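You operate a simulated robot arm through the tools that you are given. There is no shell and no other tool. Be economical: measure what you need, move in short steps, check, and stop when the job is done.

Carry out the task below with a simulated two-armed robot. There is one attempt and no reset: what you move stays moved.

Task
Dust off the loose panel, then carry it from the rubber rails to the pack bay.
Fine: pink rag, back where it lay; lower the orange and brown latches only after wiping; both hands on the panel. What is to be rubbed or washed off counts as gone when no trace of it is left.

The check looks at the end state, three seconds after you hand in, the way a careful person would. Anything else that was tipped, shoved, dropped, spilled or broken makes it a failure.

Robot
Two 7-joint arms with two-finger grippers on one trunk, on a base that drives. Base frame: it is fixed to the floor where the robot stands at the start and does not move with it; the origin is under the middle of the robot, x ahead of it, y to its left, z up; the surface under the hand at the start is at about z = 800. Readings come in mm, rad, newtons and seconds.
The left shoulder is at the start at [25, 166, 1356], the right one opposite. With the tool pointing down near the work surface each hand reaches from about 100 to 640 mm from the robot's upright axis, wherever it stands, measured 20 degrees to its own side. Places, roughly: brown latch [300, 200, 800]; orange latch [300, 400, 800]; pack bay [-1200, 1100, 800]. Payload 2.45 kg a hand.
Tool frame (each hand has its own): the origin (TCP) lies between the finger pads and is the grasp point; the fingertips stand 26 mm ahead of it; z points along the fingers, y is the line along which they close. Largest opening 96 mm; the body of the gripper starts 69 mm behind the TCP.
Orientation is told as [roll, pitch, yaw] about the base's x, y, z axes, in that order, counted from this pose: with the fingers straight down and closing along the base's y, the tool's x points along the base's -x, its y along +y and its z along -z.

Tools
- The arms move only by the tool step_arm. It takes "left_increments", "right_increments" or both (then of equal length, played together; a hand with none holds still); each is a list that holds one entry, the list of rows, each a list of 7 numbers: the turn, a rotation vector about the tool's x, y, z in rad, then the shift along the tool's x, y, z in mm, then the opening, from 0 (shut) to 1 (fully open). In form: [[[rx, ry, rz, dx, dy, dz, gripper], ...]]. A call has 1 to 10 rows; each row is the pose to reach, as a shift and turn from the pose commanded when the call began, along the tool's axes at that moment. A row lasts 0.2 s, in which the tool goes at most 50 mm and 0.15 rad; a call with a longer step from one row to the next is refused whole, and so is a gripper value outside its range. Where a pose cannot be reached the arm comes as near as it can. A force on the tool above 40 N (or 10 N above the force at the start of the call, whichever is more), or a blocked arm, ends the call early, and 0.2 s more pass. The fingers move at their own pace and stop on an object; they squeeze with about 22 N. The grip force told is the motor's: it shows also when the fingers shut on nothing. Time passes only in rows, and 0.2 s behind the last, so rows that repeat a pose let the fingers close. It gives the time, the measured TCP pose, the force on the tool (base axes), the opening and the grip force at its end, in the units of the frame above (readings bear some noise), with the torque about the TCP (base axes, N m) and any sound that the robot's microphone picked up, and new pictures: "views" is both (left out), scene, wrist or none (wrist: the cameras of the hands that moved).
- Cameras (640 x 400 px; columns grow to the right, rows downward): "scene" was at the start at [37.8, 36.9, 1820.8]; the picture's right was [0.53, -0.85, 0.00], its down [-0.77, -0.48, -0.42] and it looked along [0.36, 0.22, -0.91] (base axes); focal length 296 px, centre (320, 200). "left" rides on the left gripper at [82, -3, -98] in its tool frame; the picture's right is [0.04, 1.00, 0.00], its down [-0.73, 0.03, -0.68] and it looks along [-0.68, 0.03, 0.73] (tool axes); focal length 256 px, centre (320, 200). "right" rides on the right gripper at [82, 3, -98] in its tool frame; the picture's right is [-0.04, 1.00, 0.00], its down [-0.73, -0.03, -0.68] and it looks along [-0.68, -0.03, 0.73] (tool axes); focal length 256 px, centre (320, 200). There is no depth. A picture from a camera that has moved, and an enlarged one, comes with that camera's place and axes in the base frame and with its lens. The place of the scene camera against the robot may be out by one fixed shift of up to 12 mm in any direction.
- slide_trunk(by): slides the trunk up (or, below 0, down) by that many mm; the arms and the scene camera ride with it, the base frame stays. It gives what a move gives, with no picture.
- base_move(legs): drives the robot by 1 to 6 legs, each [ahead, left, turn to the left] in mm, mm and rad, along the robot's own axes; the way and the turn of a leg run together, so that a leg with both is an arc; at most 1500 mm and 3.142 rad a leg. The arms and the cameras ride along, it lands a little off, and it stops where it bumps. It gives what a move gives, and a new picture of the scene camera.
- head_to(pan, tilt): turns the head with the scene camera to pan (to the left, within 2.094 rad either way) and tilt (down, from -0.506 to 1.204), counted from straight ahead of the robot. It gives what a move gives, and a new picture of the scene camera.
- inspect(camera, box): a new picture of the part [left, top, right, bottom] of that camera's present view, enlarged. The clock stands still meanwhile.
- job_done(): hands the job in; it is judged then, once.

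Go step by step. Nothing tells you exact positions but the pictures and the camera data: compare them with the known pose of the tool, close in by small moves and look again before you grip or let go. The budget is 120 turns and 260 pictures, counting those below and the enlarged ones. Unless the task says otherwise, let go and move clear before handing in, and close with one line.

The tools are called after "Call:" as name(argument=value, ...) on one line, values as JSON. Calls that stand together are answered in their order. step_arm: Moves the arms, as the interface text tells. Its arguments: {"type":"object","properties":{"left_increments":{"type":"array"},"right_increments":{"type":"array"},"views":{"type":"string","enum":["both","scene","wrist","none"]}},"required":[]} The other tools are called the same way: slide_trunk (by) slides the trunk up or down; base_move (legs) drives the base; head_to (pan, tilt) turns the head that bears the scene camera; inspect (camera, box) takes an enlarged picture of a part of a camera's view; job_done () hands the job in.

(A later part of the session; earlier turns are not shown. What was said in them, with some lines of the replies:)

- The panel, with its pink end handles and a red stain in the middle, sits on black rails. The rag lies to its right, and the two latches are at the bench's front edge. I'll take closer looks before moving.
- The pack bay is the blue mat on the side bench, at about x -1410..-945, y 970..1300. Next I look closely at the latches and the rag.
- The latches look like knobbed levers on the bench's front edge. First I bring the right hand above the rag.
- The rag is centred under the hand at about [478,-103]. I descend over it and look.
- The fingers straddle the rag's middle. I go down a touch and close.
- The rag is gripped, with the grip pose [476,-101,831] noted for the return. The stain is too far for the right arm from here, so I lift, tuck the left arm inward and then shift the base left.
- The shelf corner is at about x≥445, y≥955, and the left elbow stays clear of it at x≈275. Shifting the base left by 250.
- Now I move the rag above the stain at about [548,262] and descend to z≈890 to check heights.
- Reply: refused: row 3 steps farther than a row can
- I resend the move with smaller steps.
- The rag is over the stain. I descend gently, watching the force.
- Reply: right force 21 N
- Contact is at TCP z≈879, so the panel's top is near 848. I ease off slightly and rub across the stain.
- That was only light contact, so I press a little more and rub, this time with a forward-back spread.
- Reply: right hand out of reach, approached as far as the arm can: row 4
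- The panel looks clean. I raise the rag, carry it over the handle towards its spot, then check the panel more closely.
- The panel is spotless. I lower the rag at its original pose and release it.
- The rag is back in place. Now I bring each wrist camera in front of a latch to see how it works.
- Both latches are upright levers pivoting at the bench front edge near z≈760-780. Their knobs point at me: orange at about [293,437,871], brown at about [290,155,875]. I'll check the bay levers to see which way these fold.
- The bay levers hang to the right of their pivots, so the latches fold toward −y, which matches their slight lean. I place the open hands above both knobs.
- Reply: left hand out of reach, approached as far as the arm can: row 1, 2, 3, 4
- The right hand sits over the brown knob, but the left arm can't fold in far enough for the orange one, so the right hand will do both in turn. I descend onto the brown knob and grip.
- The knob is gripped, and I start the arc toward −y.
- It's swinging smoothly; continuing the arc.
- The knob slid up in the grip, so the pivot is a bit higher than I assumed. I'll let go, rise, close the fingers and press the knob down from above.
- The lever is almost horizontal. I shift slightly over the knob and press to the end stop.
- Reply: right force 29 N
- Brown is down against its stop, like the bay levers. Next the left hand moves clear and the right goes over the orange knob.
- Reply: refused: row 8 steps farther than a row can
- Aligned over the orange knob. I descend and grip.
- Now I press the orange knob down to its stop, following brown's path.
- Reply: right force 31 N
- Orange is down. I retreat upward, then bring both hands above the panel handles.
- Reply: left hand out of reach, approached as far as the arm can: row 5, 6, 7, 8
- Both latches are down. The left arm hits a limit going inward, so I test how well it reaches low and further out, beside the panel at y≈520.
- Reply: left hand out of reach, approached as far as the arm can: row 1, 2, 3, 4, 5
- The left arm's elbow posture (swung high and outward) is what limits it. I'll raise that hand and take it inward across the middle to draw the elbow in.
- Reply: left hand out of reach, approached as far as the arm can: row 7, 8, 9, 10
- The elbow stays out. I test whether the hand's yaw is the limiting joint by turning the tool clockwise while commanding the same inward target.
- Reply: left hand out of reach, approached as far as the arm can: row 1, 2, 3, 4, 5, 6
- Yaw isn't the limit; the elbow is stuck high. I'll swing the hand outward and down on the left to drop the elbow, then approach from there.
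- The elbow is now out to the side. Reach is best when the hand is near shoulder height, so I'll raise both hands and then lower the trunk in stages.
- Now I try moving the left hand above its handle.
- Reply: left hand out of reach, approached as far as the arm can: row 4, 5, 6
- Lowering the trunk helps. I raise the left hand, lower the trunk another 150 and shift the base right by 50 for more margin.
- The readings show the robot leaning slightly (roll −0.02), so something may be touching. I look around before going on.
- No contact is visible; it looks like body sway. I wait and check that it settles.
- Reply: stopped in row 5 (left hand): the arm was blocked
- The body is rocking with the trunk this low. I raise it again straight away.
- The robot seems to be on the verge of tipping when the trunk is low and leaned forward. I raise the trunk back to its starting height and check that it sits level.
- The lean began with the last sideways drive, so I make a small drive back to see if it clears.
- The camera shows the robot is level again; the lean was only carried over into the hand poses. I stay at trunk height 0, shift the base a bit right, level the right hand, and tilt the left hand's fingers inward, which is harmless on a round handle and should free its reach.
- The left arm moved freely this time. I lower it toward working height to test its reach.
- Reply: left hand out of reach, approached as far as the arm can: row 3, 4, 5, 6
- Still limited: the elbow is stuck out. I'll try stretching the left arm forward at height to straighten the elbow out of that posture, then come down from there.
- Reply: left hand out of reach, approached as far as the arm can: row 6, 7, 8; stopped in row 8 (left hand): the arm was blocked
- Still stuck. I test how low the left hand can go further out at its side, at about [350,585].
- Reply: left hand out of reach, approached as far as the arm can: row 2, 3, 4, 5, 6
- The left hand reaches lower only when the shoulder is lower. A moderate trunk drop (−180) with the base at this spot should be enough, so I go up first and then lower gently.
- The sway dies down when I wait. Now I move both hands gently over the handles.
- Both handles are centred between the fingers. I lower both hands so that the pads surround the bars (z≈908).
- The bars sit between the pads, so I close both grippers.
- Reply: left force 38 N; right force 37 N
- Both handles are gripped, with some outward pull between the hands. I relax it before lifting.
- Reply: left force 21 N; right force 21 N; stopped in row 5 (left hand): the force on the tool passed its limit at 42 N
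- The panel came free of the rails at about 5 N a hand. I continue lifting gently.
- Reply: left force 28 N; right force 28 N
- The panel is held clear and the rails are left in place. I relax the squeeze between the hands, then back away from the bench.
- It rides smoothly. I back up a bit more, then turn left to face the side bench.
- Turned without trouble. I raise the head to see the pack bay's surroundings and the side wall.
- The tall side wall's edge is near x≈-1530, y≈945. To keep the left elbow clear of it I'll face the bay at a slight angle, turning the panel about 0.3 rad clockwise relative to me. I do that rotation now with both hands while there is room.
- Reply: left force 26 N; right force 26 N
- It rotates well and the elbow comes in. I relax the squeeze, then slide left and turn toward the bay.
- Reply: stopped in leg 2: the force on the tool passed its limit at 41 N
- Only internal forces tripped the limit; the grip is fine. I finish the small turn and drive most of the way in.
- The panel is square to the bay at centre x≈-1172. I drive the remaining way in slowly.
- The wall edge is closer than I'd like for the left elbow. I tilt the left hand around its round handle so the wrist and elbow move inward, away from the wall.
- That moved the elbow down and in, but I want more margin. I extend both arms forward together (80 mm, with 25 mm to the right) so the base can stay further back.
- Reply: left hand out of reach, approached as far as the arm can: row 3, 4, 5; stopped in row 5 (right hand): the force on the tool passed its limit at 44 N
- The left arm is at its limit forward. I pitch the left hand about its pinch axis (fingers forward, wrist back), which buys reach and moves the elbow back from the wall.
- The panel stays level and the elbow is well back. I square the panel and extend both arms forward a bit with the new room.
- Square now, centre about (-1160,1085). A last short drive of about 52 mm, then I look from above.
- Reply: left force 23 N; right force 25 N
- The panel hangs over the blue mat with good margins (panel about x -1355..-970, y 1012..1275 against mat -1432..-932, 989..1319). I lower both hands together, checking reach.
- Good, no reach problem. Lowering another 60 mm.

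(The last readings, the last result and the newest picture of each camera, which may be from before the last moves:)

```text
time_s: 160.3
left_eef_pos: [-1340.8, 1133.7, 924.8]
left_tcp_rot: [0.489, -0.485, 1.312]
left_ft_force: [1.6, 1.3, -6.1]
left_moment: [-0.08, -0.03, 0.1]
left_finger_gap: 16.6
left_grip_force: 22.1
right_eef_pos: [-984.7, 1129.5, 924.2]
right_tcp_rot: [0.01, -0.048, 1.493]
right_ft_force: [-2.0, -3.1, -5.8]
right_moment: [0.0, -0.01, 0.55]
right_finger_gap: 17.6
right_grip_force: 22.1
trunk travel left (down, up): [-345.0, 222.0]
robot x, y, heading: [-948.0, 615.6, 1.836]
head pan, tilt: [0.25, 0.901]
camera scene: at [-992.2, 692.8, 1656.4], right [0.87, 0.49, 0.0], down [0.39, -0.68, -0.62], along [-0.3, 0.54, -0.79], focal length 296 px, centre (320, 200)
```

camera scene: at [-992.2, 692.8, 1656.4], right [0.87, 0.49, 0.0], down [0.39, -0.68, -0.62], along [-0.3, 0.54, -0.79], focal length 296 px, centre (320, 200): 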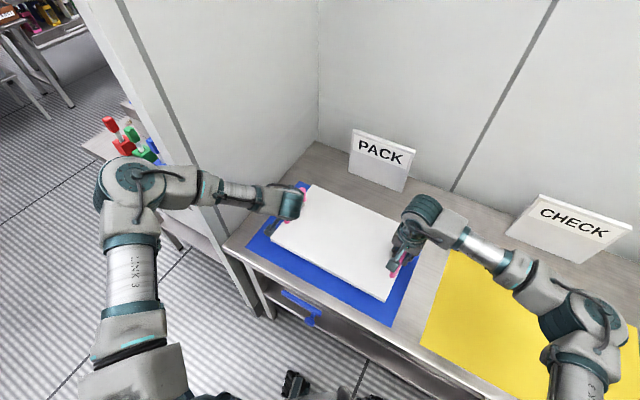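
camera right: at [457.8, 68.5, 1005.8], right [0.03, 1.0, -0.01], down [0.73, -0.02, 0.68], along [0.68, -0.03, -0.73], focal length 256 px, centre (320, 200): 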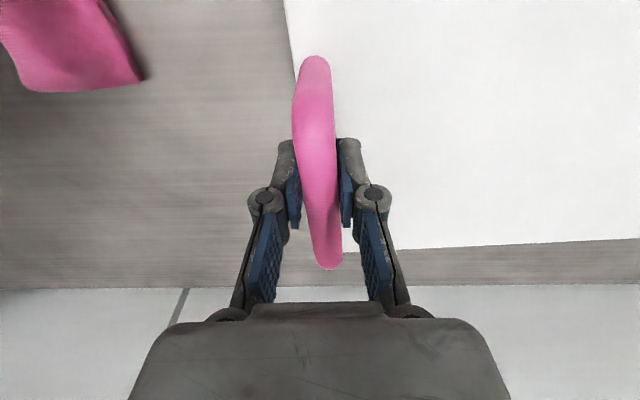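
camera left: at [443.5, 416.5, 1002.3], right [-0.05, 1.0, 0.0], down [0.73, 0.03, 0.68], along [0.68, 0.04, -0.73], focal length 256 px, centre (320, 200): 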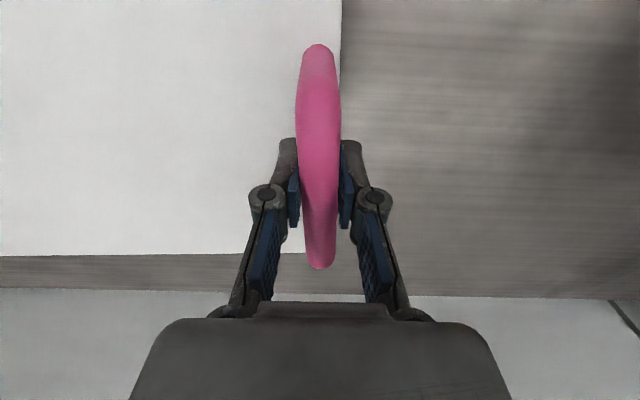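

Call:
step_arm(left_increments=[[[0, 0, 0, 4.6, -4.2, 7.8, 0], [0, 0, 0, 9.3, -8.3, 15.7, 0], [0, 0, 0, 13.9, -12.5, 23.5, 0], [0, 0, 0, 18.5, -16.7, 31.3, 0], [0, 0, 0, 20.8, -18.7, 35.2, 0], [0, 0, 0, 20.8, -18.7, 35.2, 0]]], right_increments=[[[0, 0, 0, 0.5, 0, 10, 0], [0, 0, 0, 0.9, -0.1, 20, 0], [0, 0, 0, 1.4, -0.2, 30, 0], [0, 0, 0, 1.8, -0.3, 40, 0], [0, 0, 0, 2, -0.4, 45, 0], [0, 0, 0, 2, -0.4, 45, 0]]], views="none")

Call:
inspect(camera="scene", box=[220, 140, 460, 340])

```text
time_s: 161.5
left_eef_pos: [-1343.1, 1115.1, 900.9]
left_tcp_rot: [0.484, -0.493, 1.307]
left_ft_force: [2.0, 4.1, -4.5]
left_moment: [0.12, 0.01, 0.76]
left_finger_gap: 17.6
left_grip_force: 22.1
left hand out of reach, approached as far as the arm can: row 1, 2, 3, 4, 5
right_eef_pos: [-987.6, 1126.0, 884.5]
right_tcp_rot: [0.019, -0.052, 1.503]
right_ft_force: [-0.4, -4.8, -5.8]
right_moment: [-0.22, -0.08, 0.61]
right_finger_gap: 18.7
right_grip_force: 21.8
trunk travel left (down, up): [-345.0, 222.0]
robot x, y, heading: [-944.4, 613.3, 1.835]
head pan, tilt: [0.25, 0.901]
stopped in row 5 (left hand): the force on the tool passed its limit at 41 N (the readings are from after the stop); the commanded pose is now the measured one
```

```text
2.00 times, centred on (340, 240) of scene
camera zoom: at [-989.9, 692.8, 1656.5], right [0.87, 0.49, 0.0], down [0.39, -0.68, -0.62], along [-0.31, 0.54, -0.79], focal length 593 px, centre (280, 120)
```

zoom: 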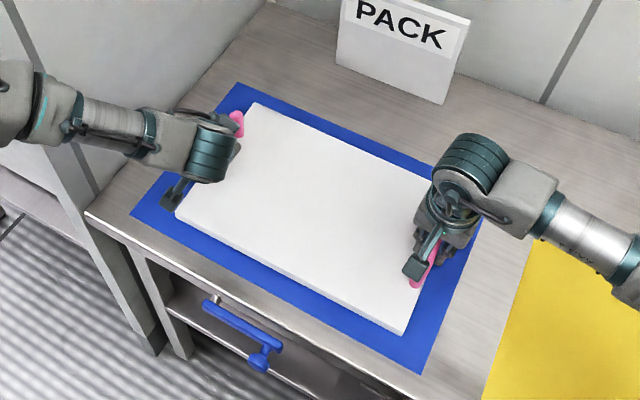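

The left arm is at its lower limit. I level the right hand to match and use a small trunk slide for the last bit.

Call:
step_arm(right_increments=[[[0, 0, 0, 2, 0, -5, 0], [0, 0, 0, 5, 0, -10, 0], [0, 0, 0, 8, 0, -15, 0], [0, 0, 0, 8, 0, -15, 0]]], views="none")

Call:
slide_trunk(by=-20)

```text
time_s: 162.5
left_eef_pos: [-1343.7, 1115.3, 900.5]
left_tcp_rot: [0.484, -0.491, 1.306]
left_ft_force: [4.0, 2.5, -4.9]
left_moment: [0.24, 0.04, 0.43]
left_finger_gap: 16.7
left_grip_force: 21.8
right_eef_pos: [-987.5, 1117.9, 898.5]
right_tcp_rot: [0.021, -0.051, 1.499]
right_ft_force: [-4.2, -3.4, -5.8]
right_moment: [-0.36, -0.02, 0.55]
right_finger_gap: 17.6
right_grip_force: 21.7
trunk travel left (down, up): [-345.0, 222.0]
robot x, y, heading: [-946.3, 615.7, 1.836]
head pan, tilt: [0.25, 0.901]
```

```text
time_s: 163.2
left_eef_pos: [-1343.3, 1114.9, 879.6]
left_tcp_rot: [0.484, -0.492, 1.304]
left_ft_force: [1.5, 2.8, -5.0]
left_moment: [-0.01, 0.02, 0.5]
left_finger_gap: 17.1
left_grip_force: 22.5
right_eef_pos: [-987.9, 1118.4, 879.6]
right_tcp_rot: [0.021, -0.053, 1.499]
right_ft_force: [-1.5, -4.3, -0.4]
right_moment: [0.3, 0.05, 0.51]
right_finger_gap: 18.4
right_grip_force: 22.2
trunk travel left (down, up): [-325.0, 242.0]
robot x, y, heading: [-946.4, 612.0, 1.833]
head pan, tilt: [0.25, 0.901]
```

Call:
inspect(camera="scene", box=[220, 140, 460, 340])

Call:
slide_trunk(by=-4)

```text
2.00 times, centred on (340, 240) of scene
camera zoom: at [-992.3, 700.2, 1636.3], right [0.87, 0.49, 0.0], down [0.39, -0.68, -0.62], along [-0.31, 0.54, -0.79], focal length 593 px, centre (280, 120)
```

zoom: 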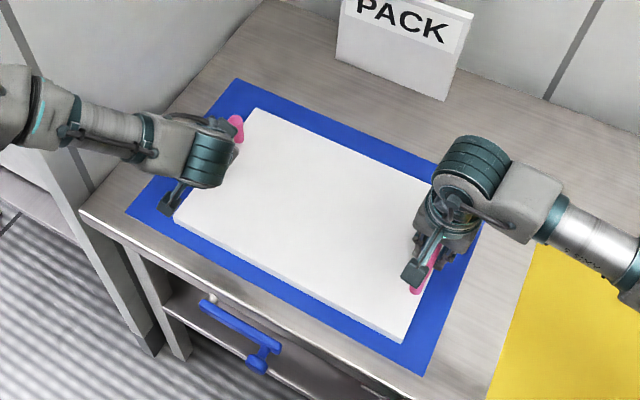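

```text
time_s: 163.7
left_eef_pos: [-1343.5, 1115.2, 879.6]
left_tcp_rot: [0.488, -0.496, 1.302]
left_ft_force: [-2.7, 1.1, 12.0]
left_moment: [0.22, -0.01, 0.49]
left_finger_gap: 16.8
left_grip_force: 22.4
right_eef_pos: [-987.6, 1119.1, 878.5]
right_tcp_rot: [0.025, -0.058, 1.497]
right_ft_force: [-1.6, 5.7, 14.0]
right_moment: [0.08, -0.03, 0.55]
right_finger_gap: 18.3
right_grip_force: 22.2
trunk travel left (down, up): [-321.0, 246.0]
robot x, y, heading: [-946.1, 611.3, 1.829]
head pan, tilt: [0.25, 0.901]
```

The panel is resting on the blue mat with margin on all sides. I relieve the pressure and open both hands.

Call:
slide_trunk(by=2)

Call:
step_arm(left_increments=[[[0, 0, 0, 0, 0, 0, 0.3], [0, 0, 0, 0, 0, 0, 0.45], [0, 0, 0, 0, 0, 0, 0.55], [0, 0, 0, 0, 0, 0, 0.55]]], right_increments=[[[0, 0, 0, 0, 0, 0, 0.3], [0, 0, 0, 0, 0, 0, 0.45], [0, 0, 0, 0, 0, 0, 0.6], [0, 0, 0, 0, 0, 0, 0.6]]], views="wrist")

```text
time_s: 164.2
left_eef_pos: [-1344.0, 1114.5, 879.8]
left_tcp_rot: [0.488, -0.495, 1.306]
left_ft_force: [-3.3, 2.6, 10.8]
left_moment: [0.44, 0.05, 0.31]
left_finger_gap: 17.2
left_grip_force: 21.7
right_eef_pos: [-987.4, 1116.6, 877.0]
right_tcp_rot: [0.021, -0.053, 1.499]
right_ft_force: [-1.5, 4.3, 8.6]
right_moment: [0.19, -0.02, 0.47]
right_finger_gap: 18.0
right_grip_force: 22.1
trunk travel left (down, up): [-323.0, 244.0]
robot x, y, heading: [-946.2, 614.9, 1.837]
head pan, tilt: [0.25, 0.901]
```

```text
time_s: 165.2
left_eef_pos: [-1343.8, 1115.7, 879.6]
left_tcp_rot: [0.484, -0.492, 1.304]
left_ft_force: [-0.4, -1.1, -0.3]
left_moment: [0.03, 0.0, -0.01]
left_finger_gap: 52.7
left_grip_force: 0.1
right_eef_pos: [-987.2, 1118.2, 876.5]
right_tcp_rot: [0.021, -0.051, 1.5]
right_ft_force: [-0.6, -0.9, -0.2]
right_moment: [0.01, -0.01, 0.01]
right_finger_gap: 57.4
right_grip_force: 0.0
trunk travel left (down, up): [-323.0, 244.0]
robot x, y, heading: [-945.8, 610.2, 1.838]
head pan, tilt: [0.25, 0.901]
camera right: at [-996.0, 1031.7, 972.2], right [-0.99, 0.11, 0.02], down [0.09, 0.69, 0.72], along [0.06, 0.71, -0.7], focal length 256 px, centre (320, 200)
camera left: at [-1325.3, 993.9, 915.5], right [-0.92, -0.01, 0.39], down [0.37, 0.27, 0.89], along [-0.12, 0.96, -0.24], focal length 256 px, centre (320, 200)
```

right: 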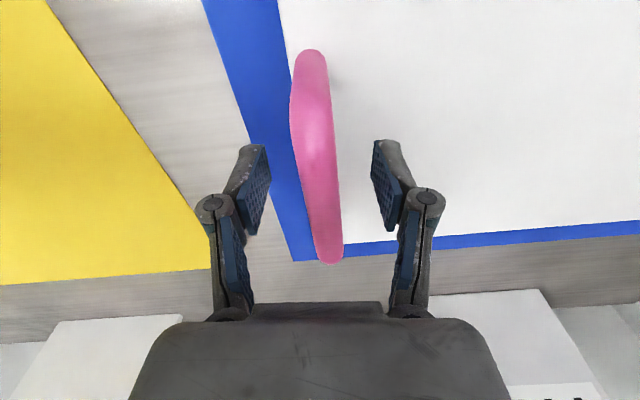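
left: 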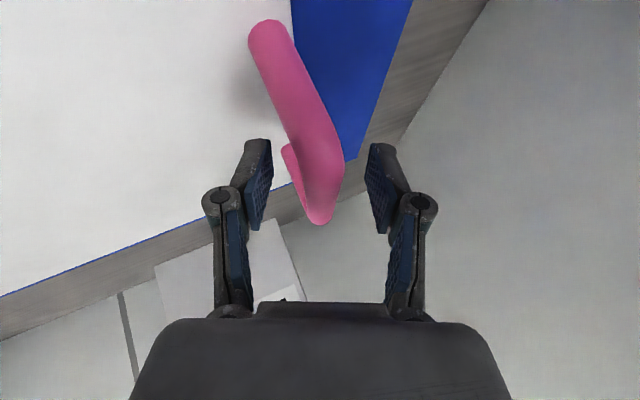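

Both grips are open and clear of the bars, and the panel sits inside the blue mat. I retreat each hand along its fingers.

Call:
step_arm(left_increments=[[[0, 0, 0, 0, 0, -15, 0.55], [0, 0, 0, 0, 0, -35, 0.55], [0, 0, 0, 0, 0, -60, 0.55], [0, 0, 0, 0, 0, -90, 0.55], [0, 0, 0, 0, 0, -120, 0.55]]], right_increments=[[[0, 0, 0, 0, 0, -15, 0.6], [0, 0, 0, 0, 0, -40, 0.6], [0, 0, 0, 0, 0, -75, 0.6], [0, 0, 0, 0, 0, -110, 0.6], [0, 0, 0, 0, 0, -140, 0.6]]], views="scene")

Call:
inspect(camera="scene", box=[220, 140, 460, 340])

```text
time_s: 166.4
left_eef_pos: [-1301.6, 1050.4, 972.9]
left_tcp_rot: [0.484, -0.492, 1.307]
left_ft_force: [0.0, -0.8, 0.6]
left_moment: [0.04, 0.01, 0.0]
left_finger_gap: 52.8
left_grip_force: 0.0
right_eef_pos: [-983.9, 1108.9, 1017.5]
right_tcp_rot: [0.02, -0.052, 1.499]
right_ft_force: [-0.9, 0.0, -0.1]
right_moment: [0.03, 0.01, 0.01]
right_finger_gap: 57.5
right_grip_force: 0.1
trunk travel left (down, up): [-323.0, 244.0]
robot x, y, heading: [-946.3, 611.6, 1.836]
head pan, tilt: [0.25, 0.901]
camera scene: at [-990.6, 697.8, 1634.7], right [0.87, 0.49, 0.0], down [0.39, -0.68, -0.62], along [-0.31, 0.54, -0.79], focal length 296 px, centre (320, 200)
```

scene: 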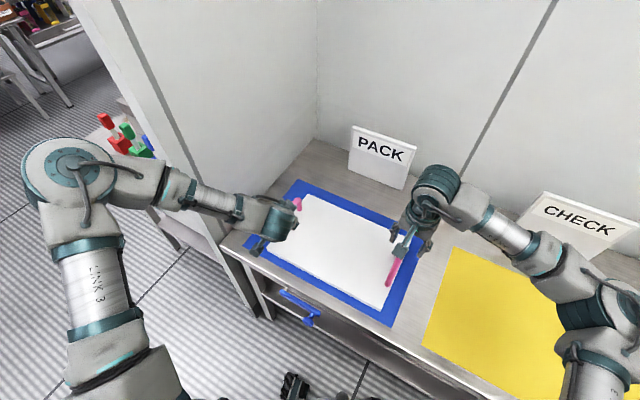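

```text
2.00 times, centred on (340, 240) of scene
camera zoom: at [-990.6, 697.8, 1634.7], right [0.87, 0.49, 0.0], down [0.39, -0.68, -0.62], along [-0.31, 0.54, -0.79], focal length 593 px, centre (280, 120)
```

zoom: 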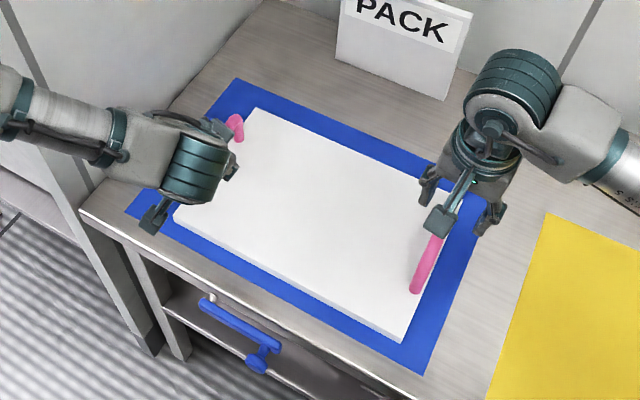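

The panel lies clean and centred. I back the robot away and check that the rag and latches are still as left.

Call:
base_move(legs=[[-350, 0, 0]])

Call:
head_to(pan=-1.5, tilt=0.5)

Call:
inspect(camera="scene", box=[200, 100, 520, 300])

```text
time_s: 168.7
left_eef_pos: [-1210.1, 704.0, 972.6]
left_tcp_rot: [0.485, -0.49, 1.312]
left_ft_force: [-0.8, -0.3, 0.2]
left_moment: [0.01, 0.01, 0.0]
left_finger_gap: 53.0
left_grip_force: 0.0
right_eef_pos: [-891.7, 765.8, 1016.6]
right_tcp_rot: [0.022, -0.053, 1.506]
right_ft_force: [-0.3, -0.1, -0.2]
right_moment: [0.05, 0.02, -0.03]
right_finger_gap: 57.4
right_grip_force: 0.0
trunk travel left (down, up): [-323.0, 244.0]
robot x, y, heading: [-846.3, 267.3, 1.847]
head pan, tilt: [0.25, 0.901]
camera scene: at [-896.7, 355.6, 1634.4], right [0.87, 0.5, 0.0], down [0.39, -0.68, -0.62], along [-0.31, 0.53, -0.79], focal length 296 px, centre (320, 200)
```

scene: 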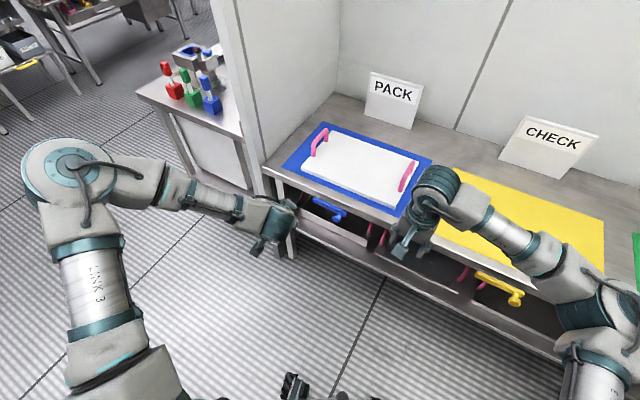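

```text
time_s: 170.5
left_eef_pos: [-1209.1, 700.9, 975.0]
left_tcp_rot: [0.485, -0.493, 1.31]
left_ft_force: [0.0, -0.7, 0.4]
left_moment: [-0.01, -0.04, -0.03]
left_finger_gap: 52.8
left_grip_force: 0.1
right_eef_pos: [-890.6, 762.0, 1018.4]
right_tcp_rot: [0.022, -0.056, 1.506]
right_ft_force: [-0.2, 0.0, 0.5]
right_moment: [0.0, 0.01, 0.02]
right_finger_gap: 57.6
right_grip_force: 0.1
trunk travel left (down, up): [-323.0, 244.0]
robot x, y, heading: [-854.1, 268.6, 1.843]
head pan, tilt: [-1.499, 0.499]
camera scene: at [-772.8, 320.4, 1668.7], right [0.34, -0.94, 0.0], down [-0.45, -0.17, -0.88], along [0.83, 0.3, -0.48], focal length 296 px, centre (320, 200)
```

scene: 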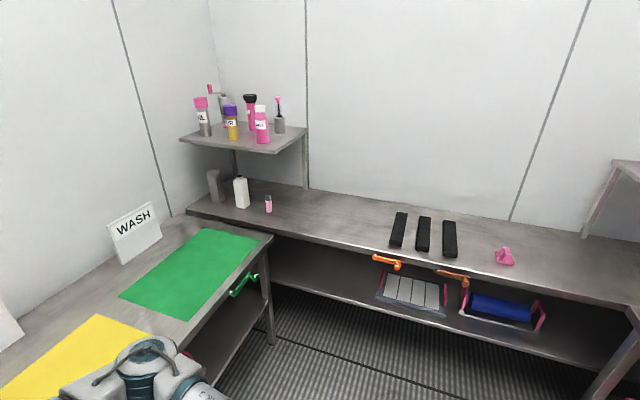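

```text
2.00 times, centred on (360, 200) of scene
camera zoom: at [-772.8, 320.4, 1668.7], right [0.34, -0.94, 0.0], down [-0.45, -0.17, -0.88], along [0.83, 0.3, -0.48], focal length 593 px, centre (240, 200)
```

zoom: 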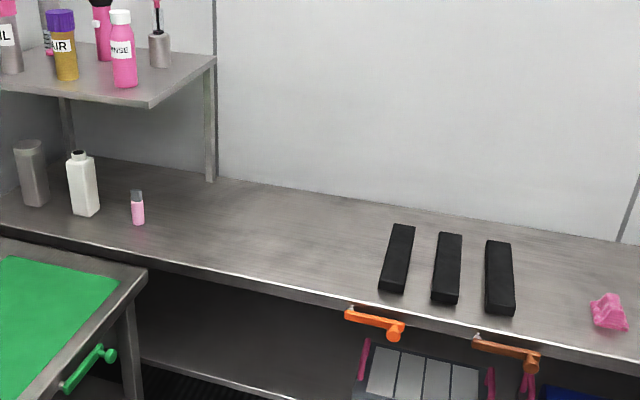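

Everything is in order: the panel is on the pack mat, both latches are down, the rag is back in its place, and the shelf items and rails are undisturbed. Handing in.

Call:
job_done()

```text
The job is handed in.
```

The panel is wiped clean and lies on the blue pack mat, carried there with both hands. The orange and brown latches were lowered after the wiping, and the pink rag is back where it lay.
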